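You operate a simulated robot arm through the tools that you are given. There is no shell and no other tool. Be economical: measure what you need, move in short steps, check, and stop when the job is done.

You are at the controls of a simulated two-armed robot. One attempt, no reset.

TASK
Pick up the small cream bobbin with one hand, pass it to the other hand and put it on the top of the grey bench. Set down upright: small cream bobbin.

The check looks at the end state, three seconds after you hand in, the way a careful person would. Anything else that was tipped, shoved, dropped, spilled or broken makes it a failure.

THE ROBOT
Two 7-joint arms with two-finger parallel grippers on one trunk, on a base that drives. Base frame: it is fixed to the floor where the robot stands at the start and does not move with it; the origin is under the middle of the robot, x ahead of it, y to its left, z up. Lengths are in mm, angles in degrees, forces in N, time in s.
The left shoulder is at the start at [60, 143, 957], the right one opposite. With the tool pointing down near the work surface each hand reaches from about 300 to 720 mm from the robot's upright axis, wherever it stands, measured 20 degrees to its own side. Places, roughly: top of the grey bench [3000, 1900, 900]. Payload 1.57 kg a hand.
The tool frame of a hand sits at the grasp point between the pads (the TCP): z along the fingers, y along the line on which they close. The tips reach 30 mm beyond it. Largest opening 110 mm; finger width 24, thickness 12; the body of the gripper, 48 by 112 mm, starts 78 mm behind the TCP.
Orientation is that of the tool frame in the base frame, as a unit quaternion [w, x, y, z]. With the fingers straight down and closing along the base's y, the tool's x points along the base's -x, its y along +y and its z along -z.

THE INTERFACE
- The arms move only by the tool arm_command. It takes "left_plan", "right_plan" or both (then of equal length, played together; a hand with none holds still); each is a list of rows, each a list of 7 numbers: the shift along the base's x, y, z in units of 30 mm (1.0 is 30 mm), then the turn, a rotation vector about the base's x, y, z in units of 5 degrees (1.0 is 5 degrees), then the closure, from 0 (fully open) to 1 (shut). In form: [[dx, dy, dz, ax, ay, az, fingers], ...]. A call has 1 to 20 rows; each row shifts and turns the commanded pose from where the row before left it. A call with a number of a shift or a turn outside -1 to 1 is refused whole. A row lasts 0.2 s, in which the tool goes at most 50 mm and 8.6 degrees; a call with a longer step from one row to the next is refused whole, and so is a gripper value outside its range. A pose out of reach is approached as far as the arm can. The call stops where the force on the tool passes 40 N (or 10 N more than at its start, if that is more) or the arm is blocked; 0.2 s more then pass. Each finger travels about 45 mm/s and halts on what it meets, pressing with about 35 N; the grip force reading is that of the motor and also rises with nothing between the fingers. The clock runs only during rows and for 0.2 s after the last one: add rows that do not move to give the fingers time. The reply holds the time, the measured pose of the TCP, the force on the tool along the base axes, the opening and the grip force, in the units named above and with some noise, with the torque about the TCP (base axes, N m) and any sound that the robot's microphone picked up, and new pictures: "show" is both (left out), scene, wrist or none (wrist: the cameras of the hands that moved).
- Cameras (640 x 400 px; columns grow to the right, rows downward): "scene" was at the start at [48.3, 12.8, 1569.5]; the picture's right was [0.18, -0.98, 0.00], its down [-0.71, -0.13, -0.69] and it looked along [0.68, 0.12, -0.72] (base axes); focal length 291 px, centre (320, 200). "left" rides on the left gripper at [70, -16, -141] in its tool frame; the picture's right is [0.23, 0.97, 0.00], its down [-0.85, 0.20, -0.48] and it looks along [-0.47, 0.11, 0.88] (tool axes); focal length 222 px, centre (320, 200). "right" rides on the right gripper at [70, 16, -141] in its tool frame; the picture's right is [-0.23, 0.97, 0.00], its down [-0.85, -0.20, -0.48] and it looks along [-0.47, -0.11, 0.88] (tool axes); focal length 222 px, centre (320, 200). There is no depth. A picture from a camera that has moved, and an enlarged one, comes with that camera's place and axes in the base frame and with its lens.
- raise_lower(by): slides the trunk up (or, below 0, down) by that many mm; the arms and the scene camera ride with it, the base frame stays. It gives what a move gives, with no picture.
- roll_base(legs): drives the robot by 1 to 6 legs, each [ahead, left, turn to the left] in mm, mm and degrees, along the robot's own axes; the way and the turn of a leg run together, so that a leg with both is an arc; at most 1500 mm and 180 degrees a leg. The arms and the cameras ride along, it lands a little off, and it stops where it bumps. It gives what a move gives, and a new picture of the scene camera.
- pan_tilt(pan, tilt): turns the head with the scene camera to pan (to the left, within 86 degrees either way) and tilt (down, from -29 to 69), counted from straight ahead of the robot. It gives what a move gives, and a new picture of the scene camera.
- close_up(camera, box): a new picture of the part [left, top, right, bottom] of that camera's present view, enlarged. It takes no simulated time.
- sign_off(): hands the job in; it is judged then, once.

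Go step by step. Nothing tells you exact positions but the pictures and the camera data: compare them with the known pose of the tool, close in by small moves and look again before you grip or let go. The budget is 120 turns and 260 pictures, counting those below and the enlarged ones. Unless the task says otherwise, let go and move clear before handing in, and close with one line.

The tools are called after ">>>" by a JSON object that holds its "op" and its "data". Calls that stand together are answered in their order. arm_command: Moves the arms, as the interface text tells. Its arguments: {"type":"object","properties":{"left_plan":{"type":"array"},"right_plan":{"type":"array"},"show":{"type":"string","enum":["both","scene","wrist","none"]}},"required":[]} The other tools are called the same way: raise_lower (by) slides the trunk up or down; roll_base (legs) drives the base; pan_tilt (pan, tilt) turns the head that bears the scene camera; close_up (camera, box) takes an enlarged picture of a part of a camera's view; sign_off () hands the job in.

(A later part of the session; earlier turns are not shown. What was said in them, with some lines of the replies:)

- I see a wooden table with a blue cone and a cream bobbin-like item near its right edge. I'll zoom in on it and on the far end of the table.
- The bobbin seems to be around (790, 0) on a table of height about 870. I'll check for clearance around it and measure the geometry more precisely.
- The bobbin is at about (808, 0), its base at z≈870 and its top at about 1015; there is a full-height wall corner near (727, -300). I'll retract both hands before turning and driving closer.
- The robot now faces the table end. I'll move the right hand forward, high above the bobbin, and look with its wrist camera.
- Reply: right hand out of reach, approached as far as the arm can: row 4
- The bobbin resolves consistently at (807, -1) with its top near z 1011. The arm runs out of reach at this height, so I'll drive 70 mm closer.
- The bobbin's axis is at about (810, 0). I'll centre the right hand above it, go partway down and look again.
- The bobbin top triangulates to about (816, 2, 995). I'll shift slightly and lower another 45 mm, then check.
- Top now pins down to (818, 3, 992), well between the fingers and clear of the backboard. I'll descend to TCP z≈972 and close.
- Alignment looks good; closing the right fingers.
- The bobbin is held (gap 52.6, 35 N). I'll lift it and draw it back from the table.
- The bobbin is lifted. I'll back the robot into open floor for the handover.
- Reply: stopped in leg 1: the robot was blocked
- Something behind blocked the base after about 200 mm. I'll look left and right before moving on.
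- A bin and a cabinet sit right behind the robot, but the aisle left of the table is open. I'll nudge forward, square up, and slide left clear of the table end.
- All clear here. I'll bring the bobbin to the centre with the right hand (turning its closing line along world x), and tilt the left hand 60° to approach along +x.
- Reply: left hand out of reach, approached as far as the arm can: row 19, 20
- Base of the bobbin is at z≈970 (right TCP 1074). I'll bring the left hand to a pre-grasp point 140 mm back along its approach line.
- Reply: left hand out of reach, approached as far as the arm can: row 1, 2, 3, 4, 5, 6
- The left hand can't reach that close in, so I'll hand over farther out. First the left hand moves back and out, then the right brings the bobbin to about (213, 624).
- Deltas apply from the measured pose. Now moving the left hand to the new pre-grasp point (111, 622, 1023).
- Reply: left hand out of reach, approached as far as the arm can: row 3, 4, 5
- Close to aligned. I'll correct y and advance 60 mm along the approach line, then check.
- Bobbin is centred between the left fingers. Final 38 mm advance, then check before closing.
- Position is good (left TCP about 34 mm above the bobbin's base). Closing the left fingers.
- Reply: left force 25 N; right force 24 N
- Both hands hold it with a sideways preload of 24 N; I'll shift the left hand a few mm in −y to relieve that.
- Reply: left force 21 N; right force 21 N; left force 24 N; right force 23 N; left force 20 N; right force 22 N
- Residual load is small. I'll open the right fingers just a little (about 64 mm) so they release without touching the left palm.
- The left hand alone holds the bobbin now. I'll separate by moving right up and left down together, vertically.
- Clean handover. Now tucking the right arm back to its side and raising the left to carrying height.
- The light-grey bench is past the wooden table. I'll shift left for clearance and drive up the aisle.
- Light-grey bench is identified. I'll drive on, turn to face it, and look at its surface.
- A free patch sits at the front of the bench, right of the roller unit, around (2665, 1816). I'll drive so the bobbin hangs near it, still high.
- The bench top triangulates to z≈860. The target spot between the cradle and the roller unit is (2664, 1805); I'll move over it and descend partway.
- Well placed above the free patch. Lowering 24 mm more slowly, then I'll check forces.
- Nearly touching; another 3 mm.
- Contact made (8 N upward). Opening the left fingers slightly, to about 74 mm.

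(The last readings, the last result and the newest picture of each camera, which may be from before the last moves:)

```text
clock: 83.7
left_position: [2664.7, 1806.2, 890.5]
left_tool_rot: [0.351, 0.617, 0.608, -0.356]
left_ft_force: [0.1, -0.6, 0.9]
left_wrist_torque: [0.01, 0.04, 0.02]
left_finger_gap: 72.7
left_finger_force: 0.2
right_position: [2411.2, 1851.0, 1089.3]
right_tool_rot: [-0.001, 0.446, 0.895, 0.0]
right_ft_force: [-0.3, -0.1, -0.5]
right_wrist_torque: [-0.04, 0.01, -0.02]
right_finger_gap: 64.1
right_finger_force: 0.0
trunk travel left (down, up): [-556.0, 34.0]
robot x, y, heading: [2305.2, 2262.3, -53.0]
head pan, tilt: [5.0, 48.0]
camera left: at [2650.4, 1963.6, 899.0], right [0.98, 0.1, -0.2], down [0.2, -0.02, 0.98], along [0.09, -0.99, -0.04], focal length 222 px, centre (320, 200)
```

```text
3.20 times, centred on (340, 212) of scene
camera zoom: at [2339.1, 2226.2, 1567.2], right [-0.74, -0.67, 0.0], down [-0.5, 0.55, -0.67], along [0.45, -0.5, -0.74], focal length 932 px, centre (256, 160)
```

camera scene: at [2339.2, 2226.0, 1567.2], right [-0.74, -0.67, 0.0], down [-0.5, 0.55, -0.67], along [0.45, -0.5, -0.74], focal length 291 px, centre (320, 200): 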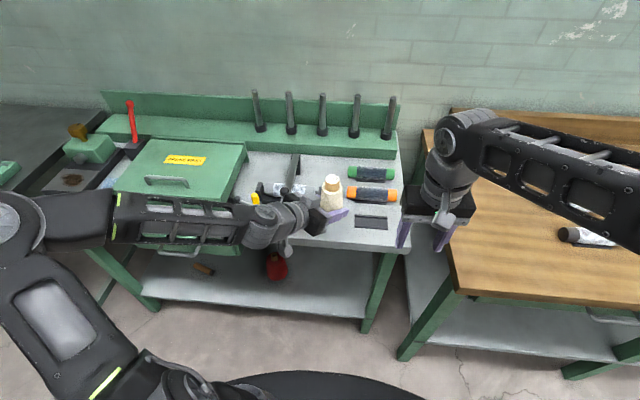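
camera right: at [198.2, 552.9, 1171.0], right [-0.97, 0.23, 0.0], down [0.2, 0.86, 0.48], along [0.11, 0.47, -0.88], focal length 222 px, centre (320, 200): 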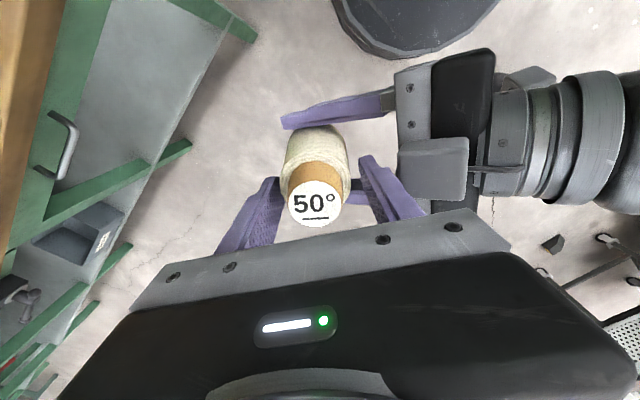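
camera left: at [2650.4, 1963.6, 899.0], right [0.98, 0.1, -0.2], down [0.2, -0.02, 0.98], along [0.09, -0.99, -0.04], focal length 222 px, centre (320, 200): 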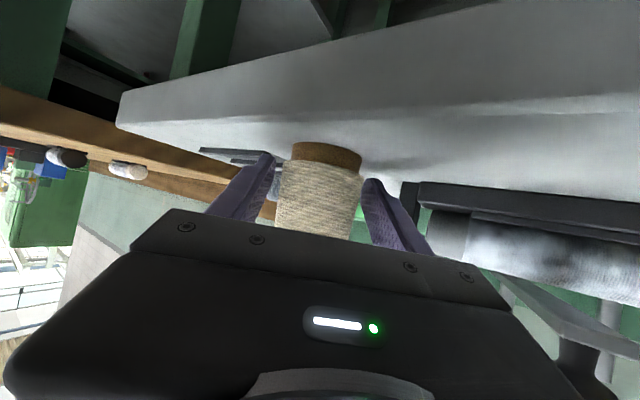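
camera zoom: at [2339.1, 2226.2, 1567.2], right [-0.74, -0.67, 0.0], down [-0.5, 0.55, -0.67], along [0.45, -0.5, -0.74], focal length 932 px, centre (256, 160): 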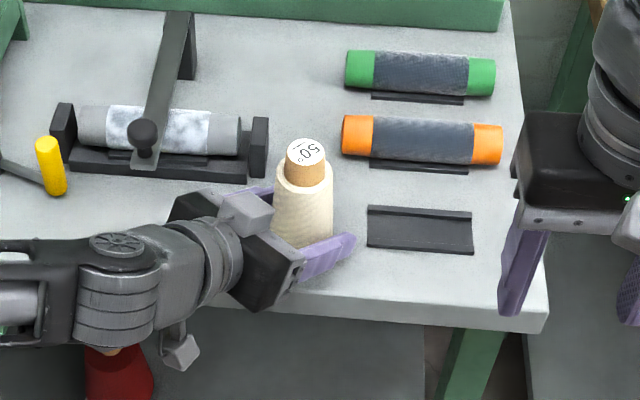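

It stands free. Backing the left hand straight out along its approach line.

>>> {"op": "arm_command", "data": {"left_plan": [[0.01, 0.44, 0.25, 0, 0, 0, 0.33], [0.01, 0.44, 0.25, 0, 0, 0, 0.33], [0.01, 0.6, 0.35, 0, 0, 0, 0.33], [0.01, 0.6, 0.35, 0, 0, 0, 0.33], [0.01, 0.6, 0.35, 0, 0, 0, 0.33], [0, 0, 0, 0, 0, 0, 0.33]], "show": "both"}}

```text
clock: 85.1
left_position: [2666.4, 1887.0, 935.2]
left_tool_rot: [0.351, 0.616, 0.609, -0.356]
left_ft_force: [0.5, 0.4, -0.7]
left_wrist_torque: [0.01, 0.03, 0.04]
left_finger_gap: 73.7
left_finger_force: 0.0
right_position: [2410.0, 1851.2, 1088.4]
right_tool_rot: [-0.001, 0.446, 0.895, 0.0]
right_ft_force: [0.5, 0.5, -0.3]
right_wrist_torque: [-0.02, -0.01, 0.03]
right_finger_gap: 63.9
right_finger_force: 0.0
trunk travel left (down, up): [-556.0, 34.0]
robot x, y, heading: [2306.5, 2262.9, -53.1]
head pan, tilt: [5.0, 48.0]
camera scene: at [2339.3, 2226.0, 1567.1], right [-0.74, -0.67, 0.0], down [-0.5, 0.55, -0.67], along [0.45, -0.5, -0.74], focal length 291 px, centre (320, 200)
camera left: at [2652.3, 2043.4, 945.4], right [0.98, 0.1, -0.2], down [0.2, -0.02, 0.98], along [0.09, -0.99, -0.04], focal length 222 px, centre (320, 200)
```

scene: 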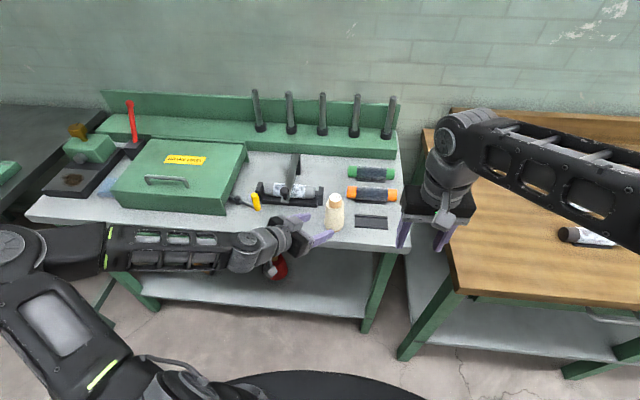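
left: 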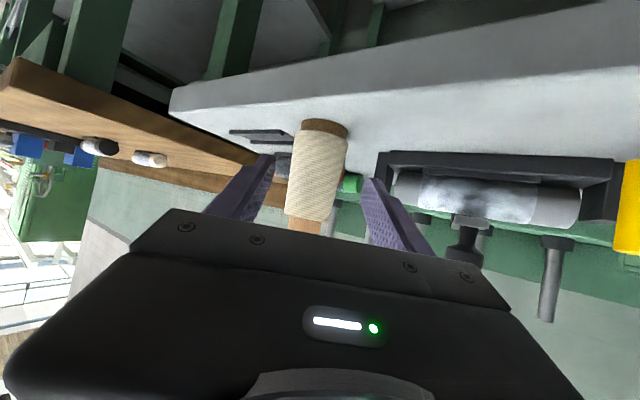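

The bobbin stands upright and the fingers are past it. Backing the base away and taking a final look.

>>> {"op": "roll_base", "data": {"legs": [[-200, 0, 0]]}}

>>> {"op": "close_up", "data": {"camera": "scene", "box": [200, 80, 440, 230]}}

```text
clock: 86.7
left_position: [2546.0, 2045.5, 937.4]
left_tool_rot: [0.352, 0.616, 0.608, -0.357]
left_ft_force: [-0.7, -0.7, -1.1]
left_wrist_torque: [0.02, 0.01, 0.02]
left_finger_gap: 73.6
left_finger_force: 0.1
right_position: [2291.5, 2010.6, 1089.8]
right_tool_rot: [0.0, 0.446, 0.895, -0.001]
right_ft_force: [-0.2, 0.3, -0.1]
right_wrist_torque: [-0.03, -0.01, 0.03]
right_finger_gap: 63.6
right_finger_force: 0.1
trunk travel left (down, up): [-556.0, 34.0]
robot x, y, heading: [2185.5, 2422.2, -53.1]
head pan, tilt: [5.0, 48.0]
camera scene: at [2219.2, 2386.0, 1567.2], right [-0.74, -0.67, 0.0], down [-0.5, 0.55, -0.67], along [0.45, -0.5, -0.74], focal length 291 px, centre (320, 200)
```

scene: 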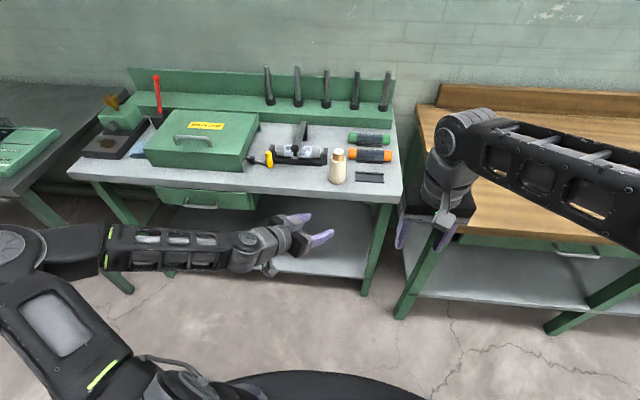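

```text
2.67 times, centred on (320, 155) of scene
camera zoom: at [2219.2, 2386.0, 1567.2], right [-0.74, -0.67, 0.0], down [-0.5, 0.55, -0.67], along [0.45, -0.5, -0.74], focal length 776 px, centre (320, 320)
```

zoom: 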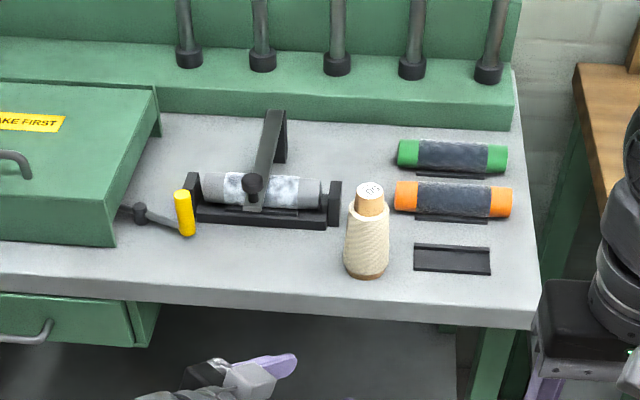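

The bobbin stands upright on the grey bench, and nothing around it has moved. Both hands are clear, so I'm handing in.

>>> {"op": "sign_off", "data": {}}

```text
The job is handed in.
```

The small cream bobbin was picked up with the right hand, passed to the left in mid-air, and set upright on the grey bench. While backing away from the table, the base was once stopped by something behind it, probably the bin or the green cabinet. I saw nothing tipped or shoved afterwards.
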